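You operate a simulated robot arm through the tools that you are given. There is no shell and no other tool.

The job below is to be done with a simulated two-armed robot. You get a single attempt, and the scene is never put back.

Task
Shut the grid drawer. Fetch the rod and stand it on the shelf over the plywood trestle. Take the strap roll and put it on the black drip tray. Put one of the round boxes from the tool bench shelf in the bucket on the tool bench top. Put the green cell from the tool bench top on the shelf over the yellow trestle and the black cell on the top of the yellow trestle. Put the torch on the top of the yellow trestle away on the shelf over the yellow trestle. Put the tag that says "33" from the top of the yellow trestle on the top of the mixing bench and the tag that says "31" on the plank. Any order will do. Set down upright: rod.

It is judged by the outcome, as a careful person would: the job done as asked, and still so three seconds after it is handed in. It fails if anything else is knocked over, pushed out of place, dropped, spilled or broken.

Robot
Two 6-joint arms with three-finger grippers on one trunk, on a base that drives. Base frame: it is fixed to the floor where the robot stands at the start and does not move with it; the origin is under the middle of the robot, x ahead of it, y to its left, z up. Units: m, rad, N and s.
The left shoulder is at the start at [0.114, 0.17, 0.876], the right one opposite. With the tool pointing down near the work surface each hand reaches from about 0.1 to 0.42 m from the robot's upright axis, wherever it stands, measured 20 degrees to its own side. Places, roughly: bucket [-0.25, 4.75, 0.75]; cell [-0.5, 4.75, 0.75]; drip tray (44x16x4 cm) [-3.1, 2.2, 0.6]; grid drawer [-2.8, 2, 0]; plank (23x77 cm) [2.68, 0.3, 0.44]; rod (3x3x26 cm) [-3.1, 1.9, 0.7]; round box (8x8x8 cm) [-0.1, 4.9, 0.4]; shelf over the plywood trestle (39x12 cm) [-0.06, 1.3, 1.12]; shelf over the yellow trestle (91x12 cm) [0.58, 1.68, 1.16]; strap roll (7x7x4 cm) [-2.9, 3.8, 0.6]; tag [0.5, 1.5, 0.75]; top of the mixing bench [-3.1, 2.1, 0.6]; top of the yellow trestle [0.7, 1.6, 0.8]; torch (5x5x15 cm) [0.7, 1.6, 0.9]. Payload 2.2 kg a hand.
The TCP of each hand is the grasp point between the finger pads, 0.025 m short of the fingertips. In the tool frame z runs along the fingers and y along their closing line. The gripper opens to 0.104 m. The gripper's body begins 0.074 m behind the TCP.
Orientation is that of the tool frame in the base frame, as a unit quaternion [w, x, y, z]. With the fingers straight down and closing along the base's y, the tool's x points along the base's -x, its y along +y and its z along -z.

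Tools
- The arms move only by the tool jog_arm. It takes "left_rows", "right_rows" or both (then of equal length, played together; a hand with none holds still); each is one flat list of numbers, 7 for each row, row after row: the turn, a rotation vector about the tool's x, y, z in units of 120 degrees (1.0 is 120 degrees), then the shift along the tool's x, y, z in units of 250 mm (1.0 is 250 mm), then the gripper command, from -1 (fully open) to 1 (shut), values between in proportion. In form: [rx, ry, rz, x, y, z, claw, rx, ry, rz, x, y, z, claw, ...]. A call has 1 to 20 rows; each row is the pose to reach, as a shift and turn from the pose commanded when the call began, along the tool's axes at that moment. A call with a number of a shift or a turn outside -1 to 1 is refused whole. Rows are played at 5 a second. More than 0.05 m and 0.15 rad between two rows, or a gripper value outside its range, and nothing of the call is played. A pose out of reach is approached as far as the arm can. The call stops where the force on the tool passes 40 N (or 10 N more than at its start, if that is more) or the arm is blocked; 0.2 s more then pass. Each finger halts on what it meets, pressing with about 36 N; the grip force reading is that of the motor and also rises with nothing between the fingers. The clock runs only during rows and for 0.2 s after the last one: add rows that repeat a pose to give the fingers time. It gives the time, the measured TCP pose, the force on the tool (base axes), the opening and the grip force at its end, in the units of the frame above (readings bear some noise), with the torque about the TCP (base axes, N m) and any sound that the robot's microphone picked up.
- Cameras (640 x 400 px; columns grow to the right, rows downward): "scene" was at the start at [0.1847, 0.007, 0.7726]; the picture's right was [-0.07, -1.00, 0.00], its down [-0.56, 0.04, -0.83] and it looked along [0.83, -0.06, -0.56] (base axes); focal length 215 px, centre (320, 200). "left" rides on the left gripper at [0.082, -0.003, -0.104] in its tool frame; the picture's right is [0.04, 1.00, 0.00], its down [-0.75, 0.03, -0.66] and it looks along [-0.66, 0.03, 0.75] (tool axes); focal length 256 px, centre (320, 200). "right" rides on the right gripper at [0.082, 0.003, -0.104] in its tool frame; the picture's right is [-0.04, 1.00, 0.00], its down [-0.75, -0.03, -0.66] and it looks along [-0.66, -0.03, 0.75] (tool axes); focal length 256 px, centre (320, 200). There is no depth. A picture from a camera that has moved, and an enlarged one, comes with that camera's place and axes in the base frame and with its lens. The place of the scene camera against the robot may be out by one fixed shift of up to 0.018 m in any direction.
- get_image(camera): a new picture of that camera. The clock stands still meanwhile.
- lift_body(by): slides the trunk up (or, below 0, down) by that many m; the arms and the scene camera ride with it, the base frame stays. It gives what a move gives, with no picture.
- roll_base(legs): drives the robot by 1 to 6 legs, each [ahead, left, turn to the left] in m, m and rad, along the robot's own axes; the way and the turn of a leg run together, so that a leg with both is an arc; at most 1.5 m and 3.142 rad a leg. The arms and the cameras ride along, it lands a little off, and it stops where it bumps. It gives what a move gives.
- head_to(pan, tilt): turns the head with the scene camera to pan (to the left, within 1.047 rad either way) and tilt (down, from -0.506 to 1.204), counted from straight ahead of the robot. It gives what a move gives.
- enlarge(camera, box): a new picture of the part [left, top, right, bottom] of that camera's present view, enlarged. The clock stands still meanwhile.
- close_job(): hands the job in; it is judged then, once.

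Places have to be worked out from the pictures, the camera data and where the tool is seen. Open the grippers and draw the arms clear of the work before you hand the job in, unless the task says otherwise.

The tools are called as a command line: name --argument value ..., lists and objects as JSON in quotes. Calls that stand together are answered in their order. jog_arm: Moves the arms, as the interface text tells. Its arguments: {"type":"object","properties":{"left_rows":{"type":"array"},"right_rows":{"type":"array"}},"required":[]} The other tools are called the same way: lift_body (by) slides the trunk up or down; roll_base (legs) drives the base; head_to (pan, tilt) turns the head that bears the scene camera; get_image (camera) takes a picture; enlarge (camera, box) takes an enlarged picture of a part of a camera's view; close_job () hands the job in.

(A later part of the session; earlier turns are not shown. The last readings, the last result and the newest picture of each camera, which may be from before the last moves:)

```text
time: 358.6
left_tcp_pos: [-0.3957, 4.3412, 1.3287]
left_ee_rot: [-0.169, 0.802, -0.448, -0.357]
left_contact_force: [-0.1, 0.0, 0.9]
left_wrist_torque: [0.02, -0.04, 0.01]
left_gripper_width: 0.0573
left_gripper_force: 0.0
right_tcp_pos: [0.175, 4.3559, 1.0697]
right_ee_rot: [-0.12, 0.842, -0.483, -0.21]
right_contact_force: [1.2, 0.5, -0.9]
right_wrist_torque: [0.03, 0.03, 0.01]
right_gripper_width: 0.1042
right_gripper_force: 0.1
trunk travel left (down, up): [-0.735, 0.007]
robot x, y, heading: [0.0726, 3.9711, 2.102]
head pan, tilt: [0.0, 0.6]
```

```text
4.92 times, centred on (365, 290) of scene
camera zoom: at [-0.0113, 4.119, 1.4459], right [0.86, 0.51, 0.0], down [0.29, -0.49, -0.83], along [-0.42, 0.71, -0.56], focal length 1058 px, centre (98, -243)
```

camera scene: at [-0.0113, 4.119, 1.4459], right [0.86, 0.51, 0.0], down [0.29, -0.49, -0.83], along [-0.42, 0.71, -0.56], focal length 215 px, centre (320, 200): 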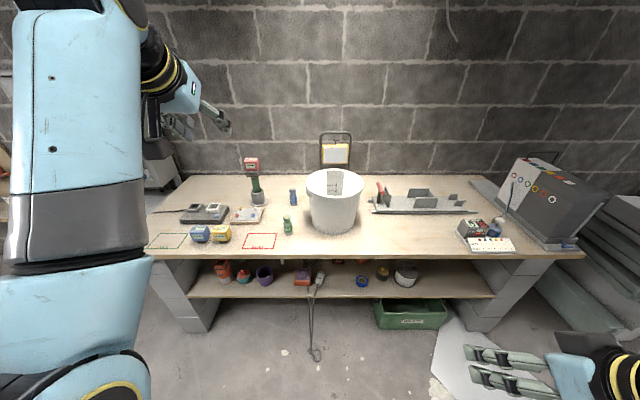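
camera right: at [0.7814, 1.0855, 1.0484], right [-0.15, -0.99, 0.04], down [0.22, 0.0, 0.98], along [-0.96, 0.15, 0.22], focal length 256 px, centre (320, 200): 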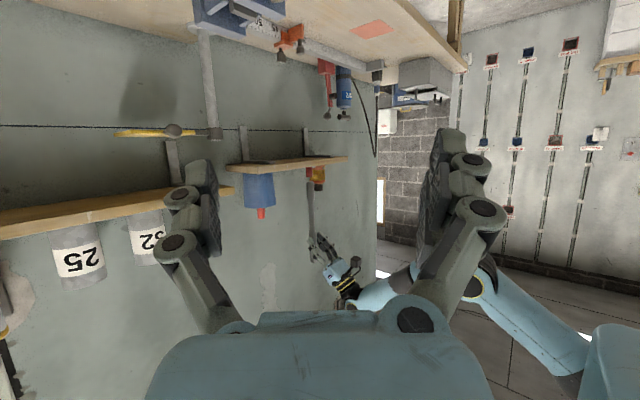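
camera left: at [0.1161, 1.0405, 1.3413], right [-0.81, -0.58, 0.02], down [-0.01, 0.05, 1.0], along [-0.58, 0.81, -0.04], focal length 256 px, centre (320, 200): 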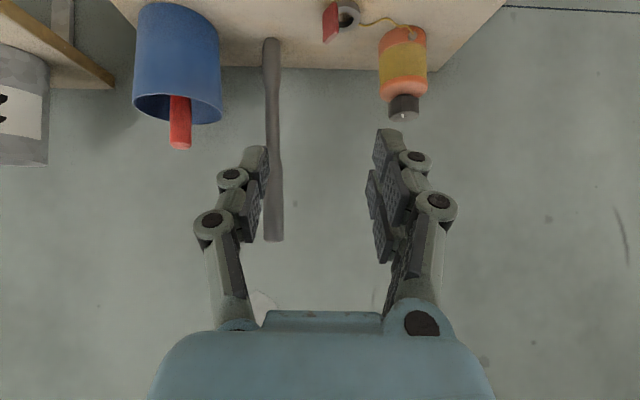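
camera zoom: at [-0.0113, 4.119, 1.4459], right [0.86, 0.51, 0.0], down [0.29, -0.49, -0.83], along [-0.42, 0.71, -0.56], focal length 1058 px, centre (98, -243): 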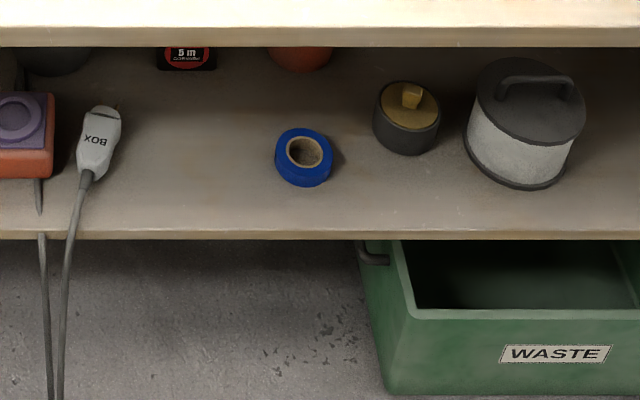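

I see a green and a blue cell; the black cell isn't visible yet and the left arm hides part of the bench. Lower the left arm out of the view and look again.

jog_arm --left_rows '[0, 0, 0, 0.121, -0.008, 0.115, -1, 0, 0, 0, 0.241, -0.016, 0.229, -1, 0, 0, 0, 0.362, -0.025, 0.344, -1, 0, 0, 0, 0.483, -0.033, 0.459, -1, 0, 0, 0, 0.603, -0.041, 0.573, -1, 0, 0, 0, 0.724, -0.049, 0.688, -1]'

head_to --pan 0.25 --tilt 0.55

get_image --camera "scene"

head_to --pan -0.5 --tilt 0.55

get_image --camera "scene"

```text
time: 359.9
left_tcp_pos: [-0.3968, 4.3441, 1.0765]
left_ee_rot: [-0.17, 0.801, -0.449, -0.357]
left_contact_force: [-0.1, 0.3, 0.0]
left_wrist_torque: [0.01, -0.02, 0.05]
left_gripper_width: 0.1037
left_gripper_force: 0.0
right_tcp_pos: [0.1752, 4.3562, 1.0702]
right_ee_rot: [-0.12, 0.842, -0.483, -0.209]
right_contact_force: [-0.1, -1.1, 0.0]
right_wrist_torque: [0.0, 0.0, 0.01]
right_gripper_width: 0.1041
right_gripper_force: 0.1
trunk travel left (down, up): [-0.735, 0.007]
robot x, y, heading: [0.0705, 3.9694, 2.101]
head pan, tilt: [0.0, 0.6]
```

```text
time: 360.7
left_tcp_pos: [-0.3977, 4.3452, 1.0779]
left_ee_rot: [-0.171, 0.801, -0.449, -0.356]
left_contact_force: [-0.3, 0.2, 0.1]
left_wrist_torque: [-0.02, -0.02, 0.03]
left_gripper_width: 0.1042
left_gripper_force: 0.1
right_tcp_pos: [0.1758, 4.3549, 1.0708]
right_ee_rot: [-0.121, 0.842, -0.483, -0.209]
right_contact_force: [0.1, 0.2, 0.1]
right_wrist_torque: [0.02, -0.03, 0.03]
right_gripper_width: 0.104
right_gripper_force: 0.1
trunk travel left (down, up): [-0.735, 0.007]
robot x, y, heading: [0.0656, 3.9698, 2.106]
head pan, tilt: [0.25, 0.55]
```

```text
taken
camera scene: at [-0.0295, 4.1065, 1.4503], right [0.71, 0.7, 0.0], down [0.37, -0.37, -0.85], along [-0.6, 0.6, -0.52], focal length 215 px, centre (320, 200)
```

scene: 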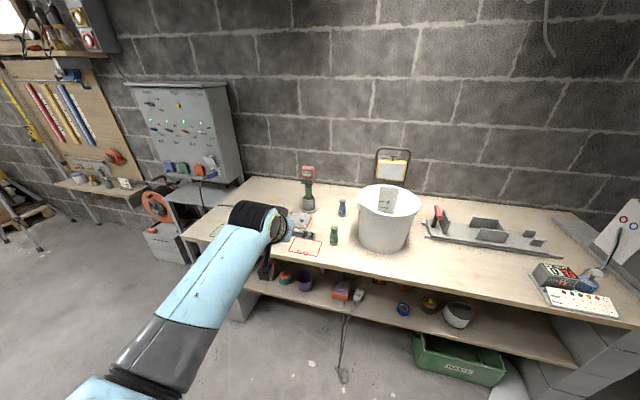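

```text
time: 361.8
left_tcp_pos: [-0.397, 4.3436, 1.0768]
left_ee_rot: [-0.169, 0.802, -0.449, -0.357]
left_contact_force: [0.7, 0.4, -0.3]
left_wrist_torque: [0.01, -0.02, 0.03]
left_gripper_width: 0.1042
left_gripper_force: 0.1
right_tcp_pos: [0.1754, 4.3572, 1.0693]
right_ee_rot: [-0.12, 0.842, -0.482, -0.21]
right_contact_force: [0.2, -0.6, 0.1]
right_wrist_torque: [-0.01, -0.03, 0.01]
right_gripper_width: 0.104
right_gripper_force: 0.1
trunk travel left (down, up): [-0.735, 0.007]
robot x, y, heading: [0.0698, 3.9663, 2.098]
head pan, tilt: [-0.499, 0.55]
```

```text
taken
camera scene: at [0.0305, 4.1326, 1.4503], right [1.0, 0.03, 0.0], down [0.02, -0.52, -0.85], along [-0.03, 0.85, -0.52], focal length 215 px, centre (320, 200)
```

scene: 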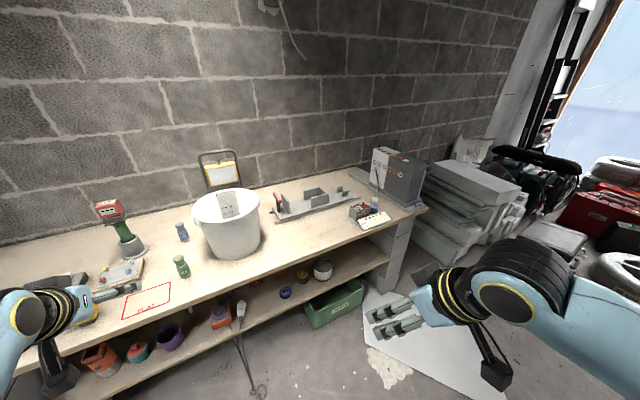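

The black cell is likely hidden behind something. Check both hand cameras.

get_image --camera "left"

get_image --camera "right"

enlarge --camera "scene" --box '[150, 150, 290, 280]'

```text
taken
camera left: at [-0.3226, 4.2349, 1.0898], right [-0.83, -0.56, 0.02], down [-0.01, 0.05, 1.0], along [-0.56, 0.82, -0.04], focal length 256 px, centre (320, 200)
```

left: 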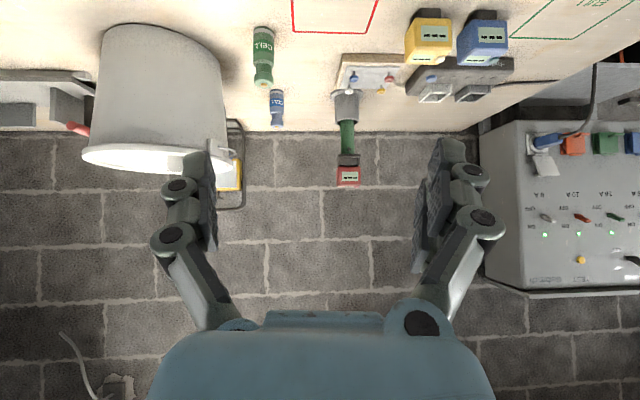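

```text
taken
camera right: at [0.2343, 4.2503, 1.1245], right [-0.88, -0.47, 0.02], down [-0.15, 0.32, 0.93], along [-0.45, 0.82, -0.36], focal length 256 px, centre (320, 200)
```

right: 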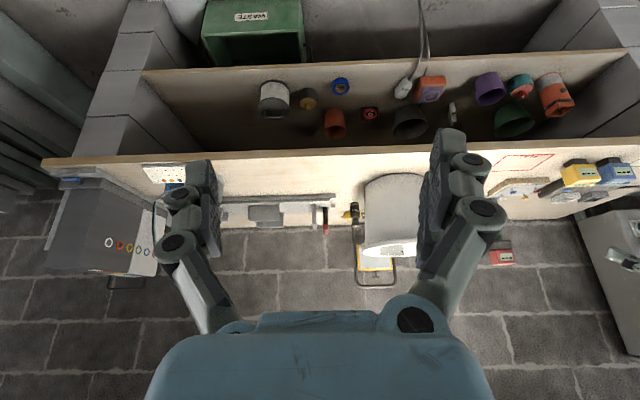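

```text
3.08 times, centred on (220, 215) of scene
camera zoom: at [0.0305, 4.1326, 1.4503], right [1.0, 0.03, 0.0], down [0.02, -0.52, -0.85], along [-0.03, 0.85, -0.52], focal length 662 px, centre (628, 154)
```

zoom: 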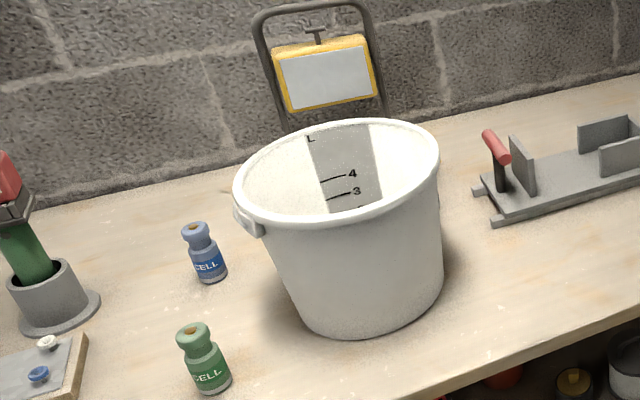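

There's a small black item beside the bucket in the right camera. Zoom in.

enlarge --camera "right" --box '[290, 150, 450, 270]'

enlarge --camera "right" --box '[230, 60, 410, 150]'

```text
3.33 times, centred on (370, 210) of right
camera zoom: at [0.2343, 4.2503, 1.1245], right [-0.88, -0.47, 0.02], down [-0.15, 0.32, 0.93], along [-0.45, 0.82, -0.36], focal length 853 px, centre (153, 167)
```

zoom: 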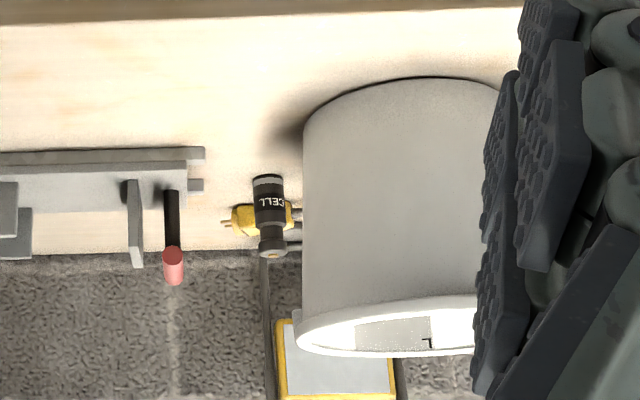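

```text
3.56 times, centred on (320, 105) of right
camera zoom: at [0.2343, 4.2503, 1.1245], right [-0.88, -0.47, 0.02], down [-0.15, 0.32, 0.93], along [-0.45, 0.82, -0.36], focal length 910 px, centre (320, 538)
```

zoom: 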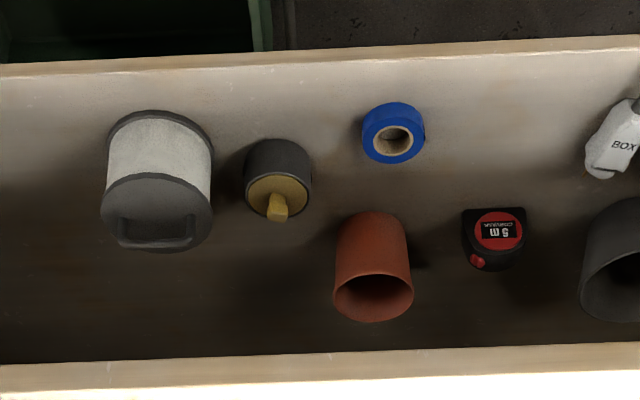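

Found: the black cell stands behind-right of the bucket. First the round box (black with gold lid) on the lower shelf. Retract the left arm, then lower the trunk.

jog_arm --left_rows '[0, 0, 0, 0.115, 0.006, -0.12, -1, 0, 0, 0, 0.23, 0.012, -0.241, -1, 0, 0, 0, 0.345, 0.018, -0.361, -1, 0, 0, 0, 0.46, 0.024, -0.482, -1, 0, 0, 0, 0.575, 0.03, -0.602, -1, 0, 0, 0, 0.69, 0.036, -0.723, -1]'

head_to --pan 0.0 --tilt 0.5

lift_body --by -0.4

get_image --camera "scene"

get_image --camera "right"

```text
time: 363.2
left_tcp_pos: [-0.2821, 4.118, 1.0791]
left_ee_rot: [-0.153, 0.779, -0.481, -0.372]
left_contact_force: [0.4, -0.5, 0.1]
left_wrist_torque: [0.0, 0.05, -0.01]
left_gripper_width: 0.1041
left_gripper_force: 0.0
right_tcp_pos: [0.1764, 4.3548, 1.071]
right_ee_rot: [-0.12, 0.842, -0.482, -0.21]
right_contact_force: [0.5, -0.6, 0.5]
right_wrist_torque: [0.03, 0.04, 0.0]
right_gripper_width: 0.1041
right_gripper_force: 0.0
trunk travel left (down, up): [-0.735, 0.007]
robot x, y, heading: [0.068, 3.9707, 2.103]
head pan, tilt: [-0.499, 0.55]
```

```text
time: 364.1
left_tcp_pos: [-0.2816, 4.1183, 1.0761]
left_ee_rot: [-0.151, 0.781, -0.481, -0.368]
left_contact_force: [-0.7, 0.3, -0.6]
left_wrist_torque: [-0.02, 0.0, -0.02]
left_gripper_width: 0.104
left_gripper_force: 0.1
right_tcp_pos: [0.1758, 4.3559, 1.0701]
right_ee_rot: [-0.121, 0.841, -0.483, -0.211]
right_contact_force: [-0.1, -0.7, -0.3]
right_wrist_torque: [0.0, 0.01, -0.01]
right_gripper_width: 0.1037
right_gripper_force: 0.1
trunk travel left (down, up): [-0.735, 0.007]
robot x, y, heading: [0.0698, 3.9686, 2.097]
head pan, tilt: [0.0, 0.499]
```

```text
time: 368.0
left_tcp_pos: [-0.2777, 4.1113, 0.6739]
left_ee_rot: [-0.151, 0.781, -0.487, -0.362]
left_contact_force: [0.0, 0.3, 0.7]
left_wrist_torque: [0.01, 0.0, -0.01]
left_gripper_width: 0.1039
left_gripper_force: 0.0
right_tcp_pos: [0.1761, 4.3557, 0.6702]
right_ee_rot: [-0.121, 0.842, -0.483, -0.21]
right_contact_force: [0.5, 0.7, 0.1]
right_wrist_torque: [0.02, -0.01, -0.02]
right_gripper_width: 0.104
right_gripper_force: 0.0
trunk travel left (down, up): [-0.335, 0.407]
robot x, y, heading: [0.0711, 3.9719, 2.099]
head pan, tilt: [0.0, 0.499]
```

```text
taken
camera scene: at [-0.0164, 4.1276, 1.0492], right [0.86, 0.51, 0.0], down [0.24, -0.41, -0.88], along [-0.45, 0.76, -0.48], focal length 215 px, centre (320, 200)
```

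scene: 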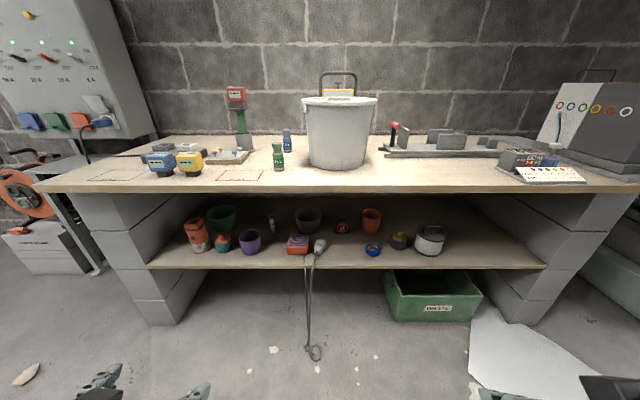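

```text
taken
camera right: at [0.2343, 4.2502, 0.7246], right [-0.88, -0.47, 0.02], down [-0.15, 0.32, 0.93], along [-0.45, 0.82, -0.36], focal length 256 px, centre (320, 200)
```

right: 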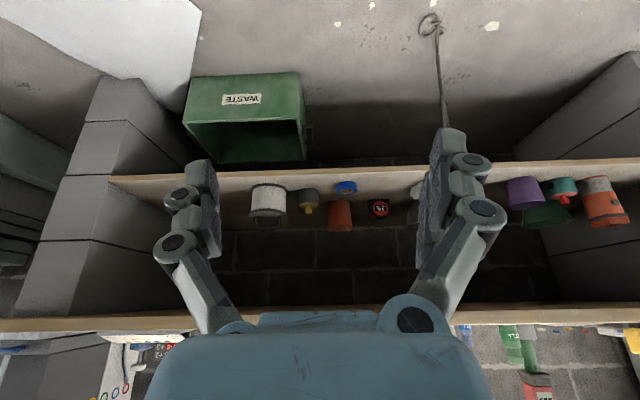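

Round box at F≈4.265, R≈2.436. Tilt the right hand to 50°, lower the trunk further, and move the base in.

jog_arm --right_rows '[0, -0.061, 0, 0, 0, 0, -0.85, 0, -0.122, 0, 0, 0, 0, -0.85, 0, -0.183, 0, 0, 0, 0, -0.85]'

lift_body --by -0.19

roll_base --legs '[[0, -0.06, 0], [0.33, 0, 0]]'

get_image --camera "scene"

get_image --camera "right"

```text
time: 368.8
left_tcp_pos: [-0.2773, 4.1116, 0.6747]
left_ee_rot: [-0.15, 0.78, -0.487, -0.362]
left_contact_force: [-0.1, 0.2, 0.4]
left_wrist_torque: [-0.02, 0.0, 0.02]
left_gripper_width: 0.1042
left_gripper_force: 0.1
right_tcp_pos: [0.1748, 4.3562, 0.6715]
right_ee_rot: [-0.21, 0.786, -0.451, -0.366]
right_contact_force: [0.0, -0.1, 0.0]
right_wrist_torque: [0.02, 0.03, -0.01]
right_gripper_width: 0.0962
right_gripper_force: 0.1
trunk travel left (down, up): [-0.335, 0.407]
robot x, y, heading: [0.0704, 3.9685, 2.107]
head pan, tilt: [0.0, 0.499]
```

```text
time: 370.9
left_tcp_pos: [-0.2714, 4.1055, 0.4814]
left_ee_rot: [-0.15, 0.775, -0.503, -0.353]
left_contact_force: [0.1, 0.7, -0.3]
left_wrist_torque: [0.03, 0.01, 0.0]
left_gripper_width: 0.1041
left_gripper_force: 0.1
right_tcp_pos: [0.1751, 4.3561, 0.4809]
right_ee_rot: [-0.211, 0.786, -0.451, -0.367]
right_contact_force: [-0.1, -0.9, 0.1]
right_wrist_torque: [0.01, 0.01, -0.02]
right_gripper_width: 0.0959
right_gripper_force: 0.0
trunk travel left (down, up): [-0.145, 0.597]
robot x, y, heading: [0.0679, 3.9665, 2.099]
head pan, tilt: [0.0, 0.499]
```

```text
time: 373.6
left_tcp_pos: [-0.3915, 4.424, 0.4826]
left_ee_rot: [-0.151, 0.774, -0.501, -0.357]
left_contact_force: [0.3, 0.5, -0.1]
left_wrist_torque: [0.02, 0.0, -0.01]
left_gripper_width: 0.1038
left_gripper_force: 0.0
right_tcp_pos: [0.0581, 4.671, 0.4812]
right_ee_rot: [-0.209, 0.787, -0.45, -0.367]
right_contact_force: [0.9, -0.2, -0.5]
right_wrist_torque: [-0.02, 0.03, 0.01]
right_gripper_width: 0.0964
right_gripper_force: 0.0
trunk travel left (down, up): [-0.145, 0.597]
robot x, y, heading: [-0.0444, 4.2865, 2.106]
head pan, tilt: [0.0, 0.499]
```

```text
taken
camera scene: at [-0.1401, 4.4543, 0.8524], right [0.86, 0.51, 0.0], down [0.24, -0.41, -0.88], along [-0.45, 0.75, -0.48], focal length 215 px, centre (320, 200)
```

scene: 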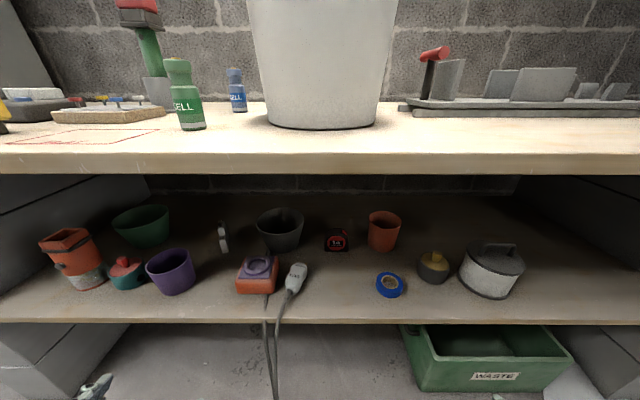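

```text
taken
camera right: at [0.1226, 4.5567, 0.4855], right [-0.87, -0.48, 0.03], down [0.03, 0.0, 1.0], along [-0.48, 0.87, 0.02], focal length 256 px, centre (320, 200)
```

right: 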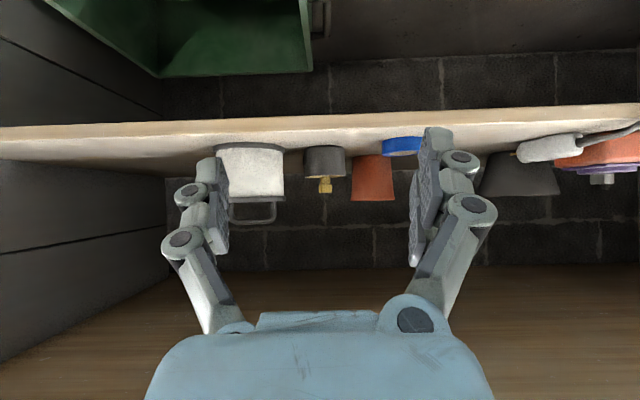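

Aligned with the round box (R≈2.427); neighbours leave ~3 cm on the right. Narrow the opening and advance most of the way.

jog_arm --right_rows '[0, 0, 0, -0.085, 0.01, 0.142, -0.63, 0, 0, 0, -0.17, 0.02, 0.285, -0.63, 0, 0, 0, -0.255, 0.03, 0.427, -0.63, 0, 0, 0, -0.34, 0.039, 0.57, -0.63, 0, 0, 0, -0.41, 0.039, 0.68, -0.63]'

get_image --camera "right"

get_image --camera "scene"

```text
time: 374.8
left_tcp_pos: [-0.3908, 4.4239, 0.4818]
left_ee_rot: [-0.151, 0.773, -0.502, -0.358]
left_contact_force: [-0.6, 0.2, 0.8]
left_wrist_torque: [-0.01, -0.02, -0.03]
left_gripper_width: 0.1039
left_gripper_force: 0.1
right_tcp_pos: [-0.0502, 4.8365, 0.449]
right_ee_rot: [-0.21, 0.787, -0.451, -0.365]
right_contact_force: [-0.4, 0.1, -0.2]
right_wrist_torque: [0.02, -0.03, 0.0]
right_gripper_width: 0.0848
right_gripper_force: 0.0
trunk travel left (down, up): [-0.145, 0.597]
robot x, y, heading: [-0.0447, 4.2832, 2.108]
head pan, tilt: [0.0, 0.499]
```

```text
taken
camera right: at [0.0142, 4.7213, 0.4546], right [-0.87, -0.48, 0.03], down [0.03, 0.0, 1.0], along [-0.48, 0.87, 0.02], focal length 256 px, centre (320, 200)
```

right: 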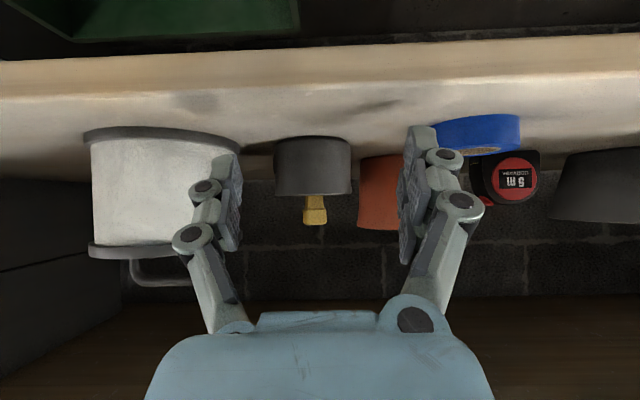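

```text
taken
camera scene: at [-0.1402, 4.4544, 0.8524], right [0.86, 0.51, 0.0], down [0.24, -0.41, -0.88], along [-0.45, 0.75, -0.48], focal length 215 px, centre (320, 200)
```

scene: 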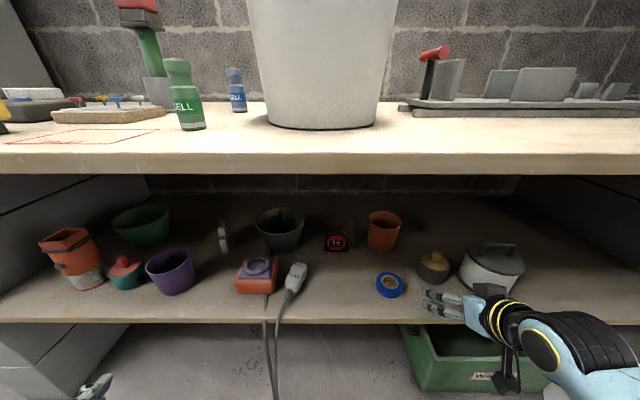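

jog_arm --right_rows '[0, 0, 0, -0.067, -0.004, 0.104, -0.63, 0, 0, 0, -0.133, -0.007, 0.208, -0.63, 0, 0, 0, -0.2, -0.01, 0.312, -0.63]'

get_image --camera "right"

enlarge --camera "scene" --box '[350, 220, 560, 340]'

```text
time: 375.6
left_tcp_pos: [-0.3916, 4.4244, 0.4821]
left_ee_rot: [-0.151, 0.772, -0.503, -0.357]
left_contact_force: [0.6, -0.1, 0.8]
left_wrist_torque: [0.04, -0.02, 0.01]
left_gripper_width: 0.1042
left_gripper_force: 0.1
right_tcp_pos: [-0.0955, 4.9151, 0.4365]
right_ee_rot: [-0.211, 0.786, -0.45, -0.367]
right_contact_force: [0.1, 0.2, 0.7]
right_wrist_torque: [-0.01, 0.06, -0.04]
right_gripper_width: 0.085
right_gripper_force: 0.0
trunk travel left (down, up): [-0.145, 0.597]
robot x, y, heading: [-0.0428, 4.2814, 2.107]
head pan, tilt: [0.0, 0.499]
```

```text
taken
camera right: at [-0.0304, 4.8, 0.441], right [-0.87, -0.48, 0.03], down [0.03, 0.0, 1.0], along [-0.48, 0.87, 0.02], focal length 256 px, centre (320, 200)
```

right: 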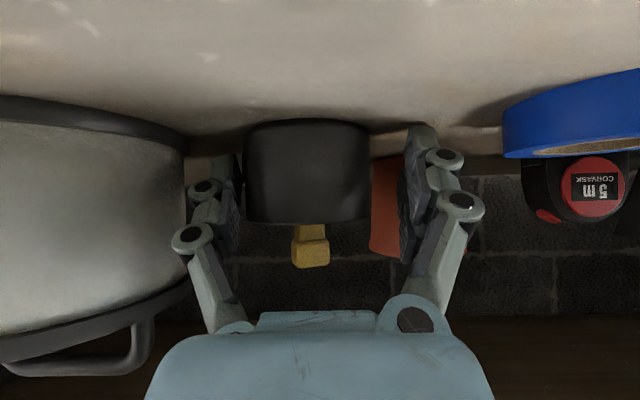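

```text
3.05 times, centred on (455, 280) of scene
camera zoom: at [-0.1401, 4.4542, 0.8525], right [0.86, 0.51, 0.0], down [0.24, -0.41, -0.88], along [-0.45, 0.75, -0.48], focal length 655 px, centre (-91, -44)
```

zoom: 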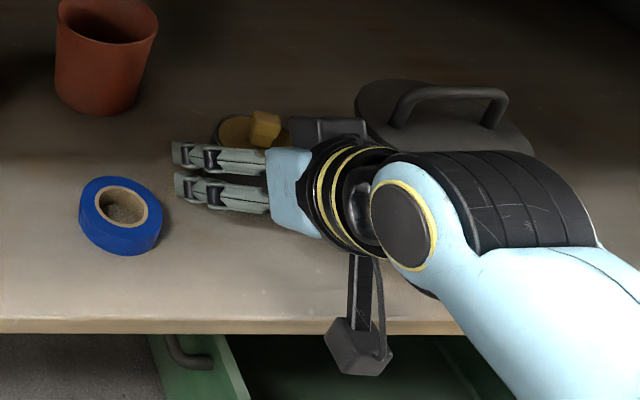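

Nearly centred; closing now (the box may shift a few mm, which is fine).

jog_arm --right_rows '[0, 0, 0, 0, -0.006, 0, -0.4, 0, 0, 0, 0, -0.006, 0, -0.2, 0, 0, 0, 0, -0.006, 0, 0.3, 0, 0, 0, 0, -0.006, 0, 1, 0, 0, 0, 0, -0.006, 0, 1, 0, 0, 0, 0, -0.006, 0, 1]'

get_image --camera "right"

```text
time: 377.0
left_tcp_pos: [-0.39, 4.4237, 0.4819]
left_ee_rot: [-0.151, 0.773, -0.502, -0.357]
left_contact_force: [-0.5, 0.2, -0.4]
left_wrist_torque: [-0.03, -0.04, 0.02]
left_gripper_width: 0.1037
left_gripper_force: 0.0
right_tcp_pos: [-0.0938, 4.917, 0.4368]
right_ee_rot: [-0.21, 0.787, -0.45, -0.366]
right_contact_force: [-3.4, -0.3, 8.0]
right_wrist_torque: [0.0, 0.33, -0.06]
right_gripper_width: 0.0674
right_gripper_force: 36.2
trunk travel left (down, up): [-0.145, 0.597]
robot x, y, heading: [-0.0448, 4.2828, 2.106]
head pan, tilt: [0.0, 0.499]
```

```text
taken
camera right: at [-0.0295, 4.8015, 0.4423], right [-0.87, -0.48, 0.03], down [0.03, 0.0, 1.0], along [-0.48, 0.87, 0.02], focal length 256 px, centre (320, 200)
```

right: 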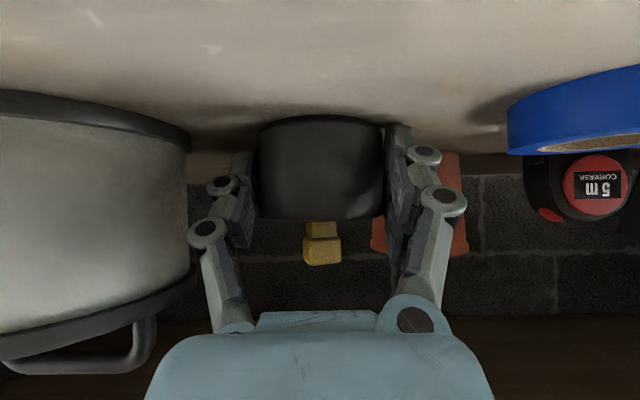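

Gripped. Lift 3 cm and back the base out.

jog_arm --right_rows '[0, 0, 0, -0.03, 0, -0.026, 1, 0, 0, 0, -0.092, 0, -0.077, 1]'

roll_base --legs '[[-0.4, 0, 0]]'

get_image --camera "right"

get_image --camera "scene"

```text
time: 377.6
left_tcp_pos: [-0.3911, 4.4233, 0.4804]
left_ee_rot: [-0.151, 0.773, -0.502, -0.358]
left_contact_force: [-0.3, 0.0, -0.4]
left_wrist_torque: [0.03, 0.02, 0.02]
left_gripper_width: 0.1039
left_gripper_force: 0.1
right_tcp_pos: [-0.0934, 4.9183, 0.4669]
right_ee_rot: [-0.209, 0.787, -0.45, -0.366]
right_contact_force: [0.7, -0.2, -1.0]
right_wrist_torque: [-0.01, 0.02, 0.02]
right_gripper_width: 0.0675
right_gripper_force: 35.9
trunk travel left (down, up): [-0.145, 0.597]
robot x, y, heading: [-0.0494, 4.286, 2.109]
head pan, tilt: [0.0, 0.499]
```

```text
time: 380.1
left_tcp_pos: [-0.1842, 4.0783, 0.483]
left_ee_rot: [-0.152, 0.771, -0.504, -0.357]
left_contact_force: [-1.2, -0.5, 0.2]
left_wrist_torque: [-0.03, -0.01, 0.02]
left_gripper_width: 0.1042
left_gripper_force: 0.0
right_tcp_pos: [0.1157, 4.5698, 0.4667]
right_ee_rot: [-0.21, 0.786, -0.452, -0.366]
right_contact_force: [-0.6, -0.1, -1.0]
right_wrist_torque: [-0.03, 0.03, 0.0]
right_gripper_width: 0.0671
right_gripper_force: 36.0
trunk travel left (down, up): [-0.145, 0.597]
robot x, y, heading: [0.1603, 3.9384, 2.102]
head pan, tilt: [0.0, 0.499]
```

```text
taken
camera right: at [0.1786, 4.4549, 0.4724], right [-0.88, -0.48, 0.03], down [0.03, 0.0, 1.0], along [-0.48, 0.88, 0.02], focal length 256 px, centre (320, 200)
```

right: 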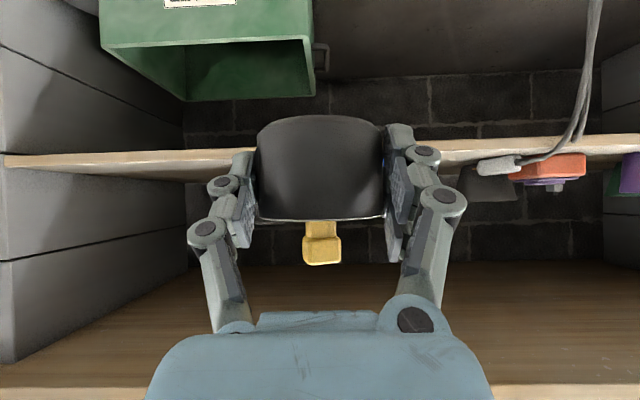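

```text
taken
camera scene: at [0.0658, 4.1076, 0.8524], right [0.86, 0.51, 0.0], down [0.24, -0.41, -0.88], along [-0.44, 0.76, -0.48], focal length 215 px, centre (320, 200)
```

scene: 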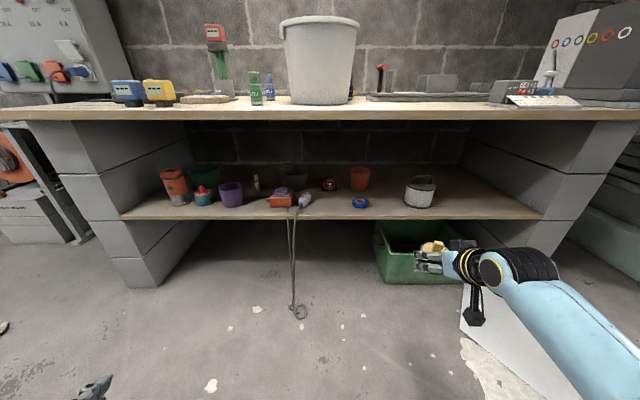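

Raise the trunk high and shift left so the box comes in line with the bucket.

lift_body --by 0.4

lift_body --by 0.19

roll_base --legs '[[0, 0.25, 0], [0.2, 0, 0]]'

head_to --pan 0.0 --tilt 0.65

get_image --camera "scene"

get_image --camera "right"

```text
time: 383.9
left_tcp_pos: [-0.1851, 4.0775, 0.882]
left_ee_rot: [-0.152, 0.772, -0.504, -0.357]
left_contact_force: [-0.1, 0.1, -0.3]
left_wrist_torque: [-0.03, -0.02, 0.01]
left_gripper_width: 0.1039
left_gripper_force: 0.1
right_tcp_pos: [0.1145, 4.5706, 0.8674]
right_ee_rot: [-0.21, 0.786, -0.452, -0.366]
right_contact_force: [0.5, 0.2, -0.5]
right_wrist_torque: [0.0, 0.0, 0.02]
right_gripper_width: 0.067
right_gripper_force: 36.2
trunk travel left (down, up): [-0.545, 0.197]
robot x, y, heading: [0.1597, 3.9396, 2.106]
head pan, tilt: [0.0, 0.499]
```

```text
time: 386.0
left_tcp_pos: [-0.1854, 4.0784, 1.0715]
left_ee_rot: [-0.152, 0.772, -0.504, -0.357]
left_contact_force: [0.0, 0.6, -0.6]
left_wrist_torque: [0.04, -0.03, -0.02]
left_gripper_width: 0.104
left_gripper_force: 0.1
right_tcp_pos: [0.1153, 4.571, 1.056]
right_ee_rot: [-0.21, 0.786, -0.452, -0.366]
right_contact_force: [-0.4, 0.1, 0.0]
right_wrist_torque: [-0.02, 0.03, 0.0]
right_gripper_width: 0.0666
right_gripper_force: 36.1
trunk travel left (down, up): [-0.735, 0.007]
robot x, y, heading: [0.1594, 3.9386, 2.097]
head pan, tilt: [0.0, 0.499]
```

```text
time: 389.1
left_tcp_pos: [-0.5039, 4.1225, 1.0712]
left_ee_rot: [-0.151, 0.773, -0.503, -0.357]
left_contact_force: [-0.2, -0.7, -0.7]
left_wrist_torque: [-0.01, 0.0, 0.01]
left_gripper_width: 0.1041
left_gripper_force: 0.1
right_tcp_pos: [-0.2044, 4.6153, 1.0563]
right_ee_rot: [-0.211, 0.785, -0.452, -0.366]
right_contact_force: [0.1, -0.2, -0.4]
right_wrist_torque: [-0.03, -0.01, 0.0]
right_gripper_width: 0.0664
right_gripper_force: 36.5
trunk travel left (down, up): [-0.735, 0.007]
robot x, y, heading: [-0.1603, 3.9794, 2.102]
head pan, tilt: [0.0, 0.499]
```

```text
time: 389.8
left_tcp_pos: [-0.5031, 4.1224, 1.0715]
left_ee_rot: [-0.151, 0.772, -0.503, -0.357]
left_contact_force: [0.6, -0.4, 0.0]
left_wrist_torque: [0.02, 0.01, -0.01]
left_gripper_width: 0.1042
left_gripper_force: 0.1
right_tcp_pos: [-0.2042, 4.6161, 1.0573]
right_ee_rot: [-0.211, 0.786, -0.452, -0.366]
right_contact_force: [0.0, -1.0, -0.1]
right_wrist_torque: [-0.02, -0.01, 0.02]
right_gripper_width: 0.0664
right_gripper_force: 35.8
trunk travel left (down, up): [-0.735, 0.007]
robot x, y, heading: [-0.1598, 3.9832, 2.102]
head pan, tilt: [0.0, 0.649]
```

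```text
taken
camera scene: at [-0.2397, 4.1317, 1.4415], right [0.86, 0.51, 0.0], down [0.31, -0.52, -0.8], along [-0.4, 0.69, -0.6], focal length 215 px, centre (320, 200)
```

scene: 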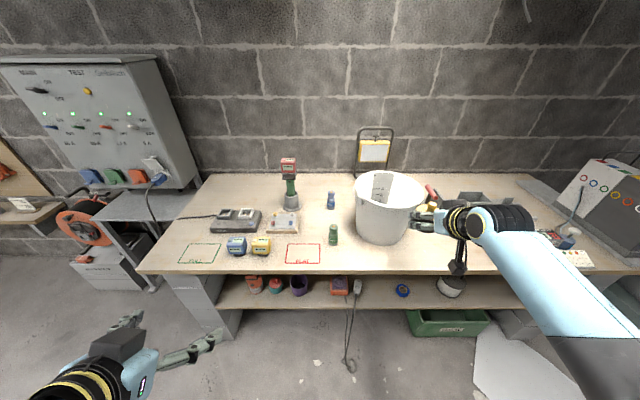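

```text
taken
camera right: at [-0.1403, 4.5004, 1.0622], right [-0.88, -0.48, 0.03], down [0.03, 0.0, 1.0], along [-0.48, 0.88, 0.02], focal length 256 px, centre (320, 200)
```

right: 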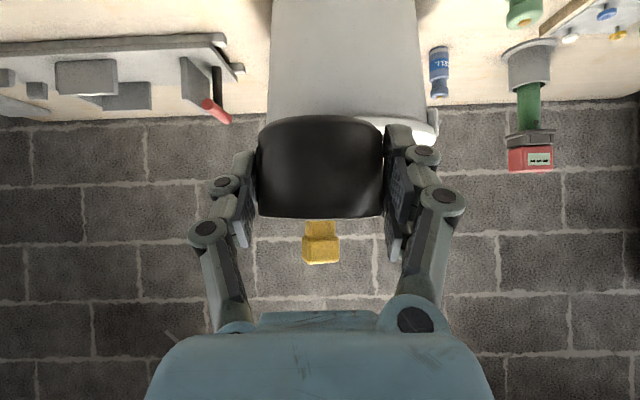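

Rotate the hand steeper (tilt ≈20°) and raise it so it can go down into the bucket.

jog_arm --right_rows '[0, 0.0625, 0, -0.046, 0, -0.039, 1, 0, 0.125, 0, -0.092, 0, -0.077, 1, 0, 0.1875, 0, -0.138, 0, -0.116, 1, 0, 0.25, 0, -0.184, 0, -0.1545, 1]'

get_image --camera "right"

get_image --camera "scene"

```text
time: 390.8
left_tcp_pos: [-0.5033, 4.1241, 1.0727]
left_ee_rot: [-0.151, 0.772, -0.504, -0.357]
left_contact_force: [-0.7, 0.4, 0.6]
left_wrist_torque: [0.0, 0.01, -0.02]
left_gripper_width: 0.1039
left_gripper_force: 0.2
right_tcp_pos: [-0.2043, 4.6159, 1.1174]
right_ee_rot: [-0.085, 0.855, -0.49, -0.148]
right_contact_force: [0.9, 0.0, -1.2]
right_wrist_torque: [-0.01, -0.03, 0.01]
right_gripper_width: 0.0662
right_gripper_force: 35.8
trunk travel left (down, up): [-0.735, 0.007]
robot x, y, heading: [-0.1626, 3.981, 2.103]
head pan, tilt: [0.0, 0.649]
```

```text
taken
camera right: at [-0.151, 4.5179, 1.1879], right [-0.88, -0.47, 0.01], down [-0.22, 0.44, 0.87], along [-0.42, 0.77, -0.49], focal length 256 px, centre (320, 200)
```

right: 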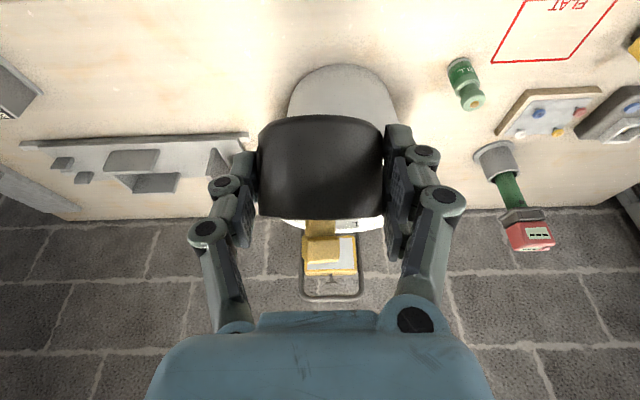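

```text
taken
camera scene: at [-0.2405, 4.1321, 1.4414], right [0.86, 0.51, 0.0], down [0.31, -0.52, -0.8], along [-0.4, 0.69, -0.61], focal length 215 px, centre (320, 200)
```

scene: 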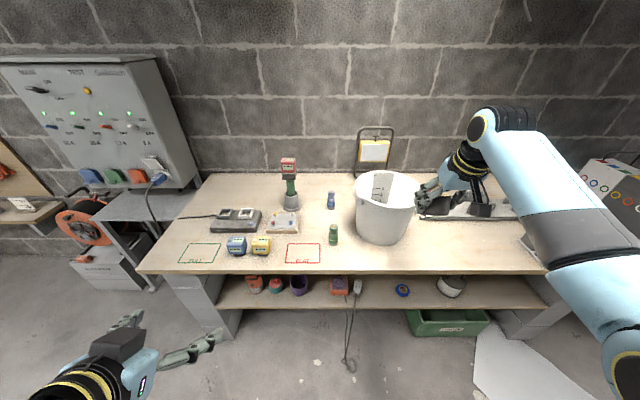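

Bucket centre ≈ F 4.355, R 2.16. Drive the base forward 0.27 m and 0.02 m left so the box hangs over it.

roll_base --legs '[[0.27, 0.02, 0]]'

get_image --camera "right"

get_image --camera "scene"

```text
time: 392.7
left_tcp_pos: [-0.6579, 4.348, 1.071]
left_ee_rot: [-0.152, 0.772, -0.504, -0.357]
left_contact_force: [0.2, 0.2, 0.6]
left_wrist_torque: [-0.01, -0.01, -0.01]
left_gripper_width: 0.104
left_gripper_force: 0.1
right_tcp_pos: [-0.3584, 4.8397, 1.117]
right_ee_rot: [-0.086, 0.854, -0.491, -0.15]
right_contact_force: [-0.4, -1.2, -1.3]
right_wrist_torque: [0.0, -0.02, -0.01]
right_gripper_width: 0.0662
right_gripper_force: 36.1
trunk travel left (down, up): [-0.735, 0.007]
robot x, y, heading: [-0.3117, 4.2046, 2.1]
head pan, tilt: [0.0, 0.649]
```

```text
taken
camera right: at [-0.3043, 4.7417, 1.1876], right [-0.88, -0.47, 0.01], down [-0.22, 0.44, 0.87], along [-0.42, 0.77, -0.49], focal length 256 px, centre (320, 200)
```

right: 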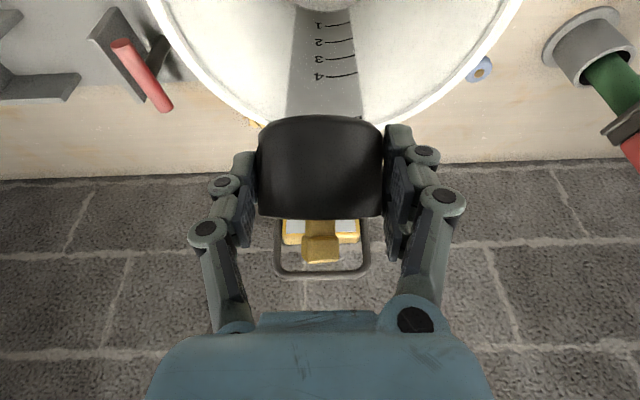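

```text
taken
camera scene: at [-0.3945, 4.3562, 1.4415], right [0.86, 0.51, 0.0], down [0.31, -0.52, -0.8], along [-0.4, 0.69, -0.61], focal length 215 px, centre (320, 200)
```

scene: 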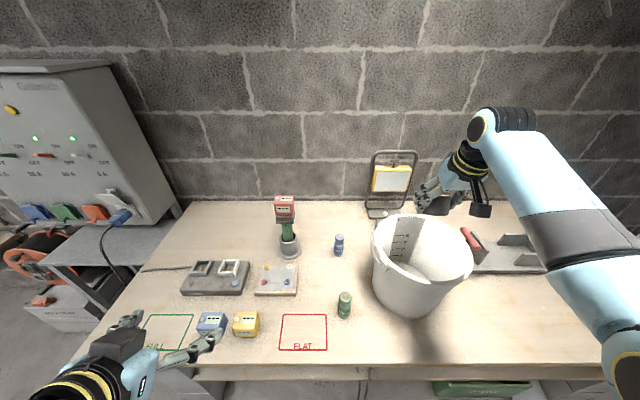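

Centred over the bucket. Make the right hand vertical, and pull the left hand back clear of the bench before lowering the trunk.

jog_arm --right_rows '[0, 0.0556, 0, 0, 0, 0, 1, 0, 0.111, 0, 0, 0, 0, 1, 0, 0.167, 0, 0, 0, 0, 1]' --left_rows '[0, 0, 0, 0.139, -0.016, -0.086, -1, 0, 0, 0, 0.279, -0.032, -0.173, -1, 0, 0, 0, 0.418, -0.048, -0.259, -1]'

get_image --camera "right"

get_image --camera "scene"

```text
time: 393.5
left_tcp_pos: [-0.5965, 4.2447, 1.0426]
left_ee_rot: [-0.153, 0.771, -0.504, -0.358]
left_contact_force: [0.5, 0.1, -0.1]
left_wrist_torque: [-0.02, 0.01, 0.01]
left_gripper_width: 0.104
left_gripper_force: 0.0
right_tcp_pos: [-0.3565, 4.839, 1.1173]
right_ee_rot: [0.001, 0.866, -0.499, 0.002]
right_contact_force: [0.3, 0.1, -1.1]
right_wrist_torque: [0.02, 0.02, -0.03]
right_gripper_width: 0.0662
right_gripper_force: 36.2
trunk travel left (down, up): [-0.735, 0.007]
robot x, y, heading: [-0.3107, 4.2094, 2.098]
head pan, tilt: [0.0, 0.649]
```

```text
taken
camera right: at [-0.319, 4.7677, 1.2224], right [-0.88, -0.47, 0.0], down [-0.35, 0.67, 0.65], along [-0.3, 0.58, -0.76], focal length 256 px, centre (320, 200)
```

right: 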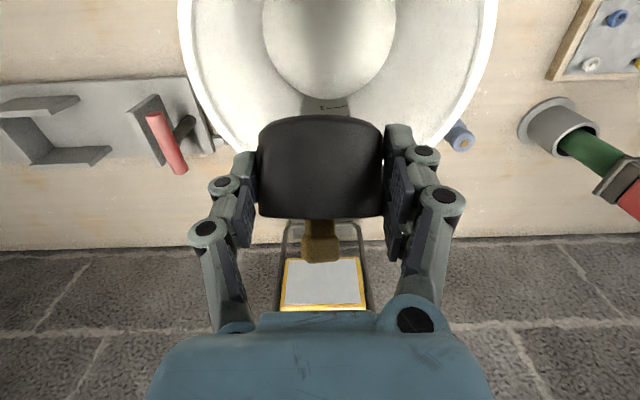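

```text
taken
camera scene: at [-0.3939, 4.3552, 1.4416], right [0.86, 0.51, 0.0], down [0.31, -0.52, -0.8], along [-0.4, 0.69, -0.6], focal length 215 px, centre (320, 200)
```

scene: 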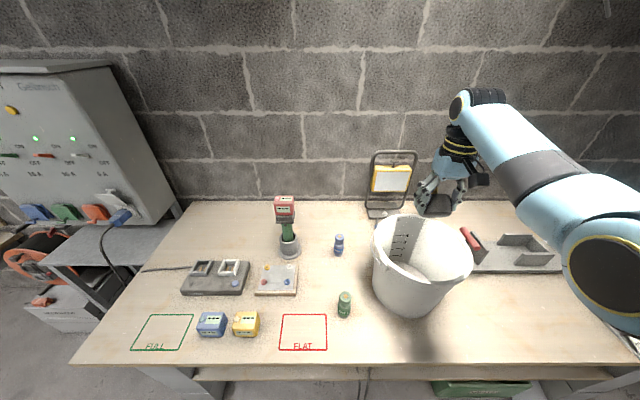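

Shift 2 cm forward and 1.2 cm left, then lower the trunk 0.25 m into the bucket.

jog_arm --right_rows '[0, 0, 0, -0.08, 0.048, 0, 1]'

lift_body --by -0.12

get_image --camera "right"

get_image --camera "scene"

```text
time: 393.9
left_tcp_pos: [-0.5984, 4.2462, 1.0428]
left_ee_rot: [-0.152, 0.772, -0.504, -0.356]
left_contact_force: [-0.6, -0.4, -0.4]
left_wrist_torque: [0.0, -0.02, -0.02]
left_gripper_width: 0.1039
left_gripper_force: 0.1
right_tcp_pos: [-0.3802, 4.8513, 1.1162]
right_ee_rot: [0.001, 0.867, -0.499, 0.002]
right_contact_force: [-1.0, -0.3, -0.8]
right_wrist_torque: [-0.04, -0.02, 0.02]
right_gripper_width: 0.0662
right_gripper_force: 35.9
trunk travel left (down, up): [-0.735, 0.007]
robot x, y, heading: [-0.3149, 4.2079, 2.1]
head pan, tilt: [0.0, 0.649]
```

```text
time: 395.4
left_tcp_pos: [-0.5964, 4.2449, 0.922]
left_ee_rot: [-0.152, 0.771, -0.504, -0.358]
left_contact_force: [-0.4, -0.9, -0.5]
left_wrist_torque: [0.01, -0.01, 0.0]
left_gripper_width: 0.1041
left_gripper_force: 0.0
right_tcp_pos: [-0.3796, 4.8511, 0.9976]
right_ee_rot: [0.001, 0.867, -0.498, 0.001]
right_contact_force: [0.1, 0.7, -0.5]
right_wrist_torque: [0.01, 0.01, 0.03]
right_gripper_width: 0.0663
right_gripper_force: 35.7
trunk travel left (down, up): [-0.615, 0.127]
robot x, y, heading: [-0.3138, 4.2061, 2.101]
head pan, tilt: [0.0, 0.649]
```

```text
taken
camera right: at [-0.3399, 4.7792, 1.1022], right [-0.88, -0.47, 0.0], down [-0.35, 0.67, 0.65], along [-0.31, 0.58, -0.76], focal length 256 px, centre (320, 200)
```

right: 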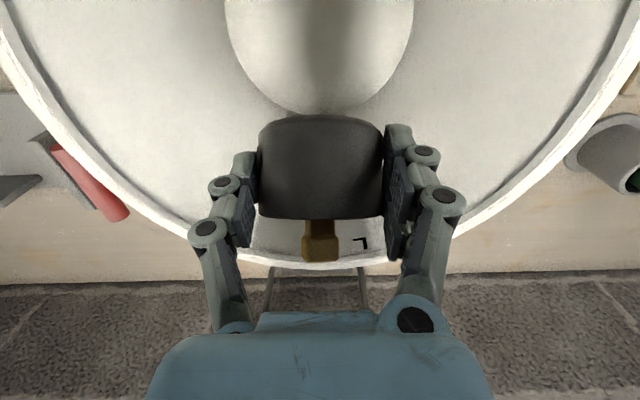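

```text
taken
camera scene: at [-0.3943, 4.356, 1.3214], right [0.86, 0.51, 0.0], down [0.31, -0.52, -0.8], along [-0.4, 0.69, -0.6], focal length 215 px, centre (320, 200)
```

scene: 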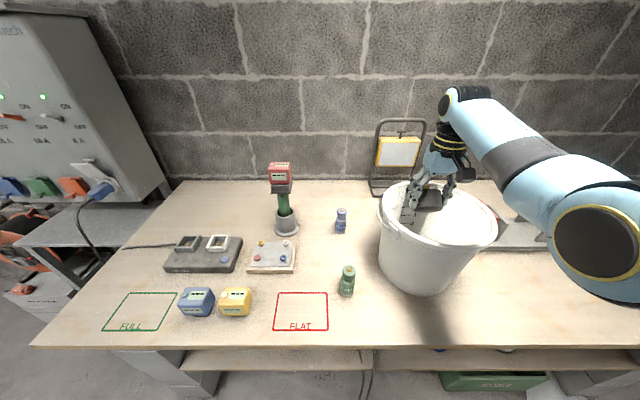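

Well centred. Continue lowering.

lift_body --by -0.12

get_image --camera "right"

get_image --camera "scene"

```text
time: 396.9
left_tcp_pos: [-0.5966, 4.2445, 0.8018]
left_ee_rot: [-0.152, 0.772, -0.504, -0.357]
left_contact_force: [0.1, -0.5, -0.9]
left_wrist_torque: [-0.01, 0.02, -0.03]
left_gripper_width: 0.104
left_gripper_force: 0.1
right_tcp_pos: [-0.3785, 4.8518, 0.877]
right_ee_rot: [0.001, 0.867, -0.498, 0.0]
right_contact_force: [-0.3, 0.1, 0.5]
right_wrist_torque: [0.01, 0.05, 0.03]
right_gripper_width: 0.0663
right_gripper_force: 35.8
trunk travel left (down, up): [-0.495, 0.247]
robot x, y, heading: [-0.3115, 4.2074, 2.099]
head pan, tilt: [0.0, 0.649]
```

```text
taken
camera right: at [-0.3399, 4.7792, 0.9823], right [-0.88, -0.47, 0.0], down [-0.35, 0.67, 0.65], along [-0.31, 0.58, -0.76], focal length 256 px, centre (320, 200)
```

right: 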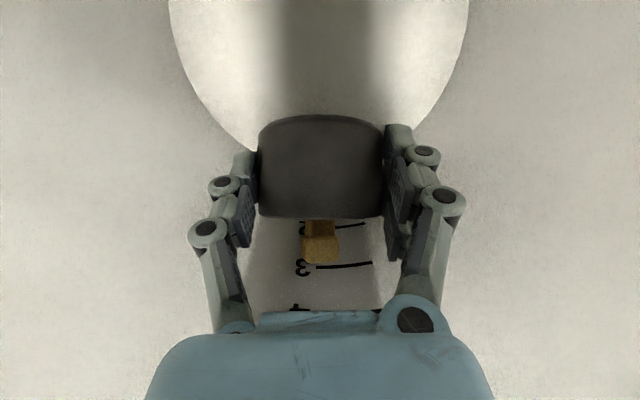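

```text
taken
camera scene: at [-0.395, 4.3572, 1.2002], right [0.86, 0.51, 0.0], down [0.31, -0.52, -0.8], along [-0.4, 0.69, -0.6], focal length 215 px, centre (320, 200)
```

scene: 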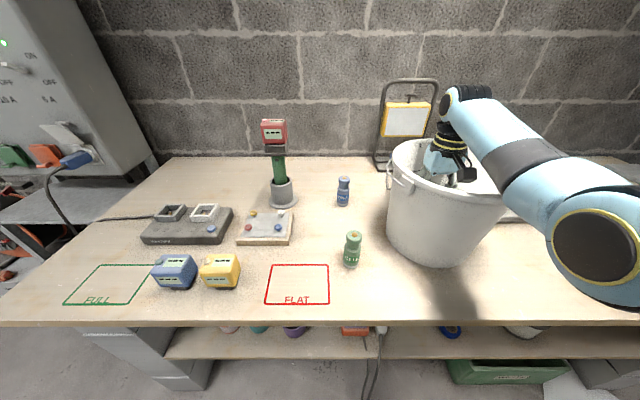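

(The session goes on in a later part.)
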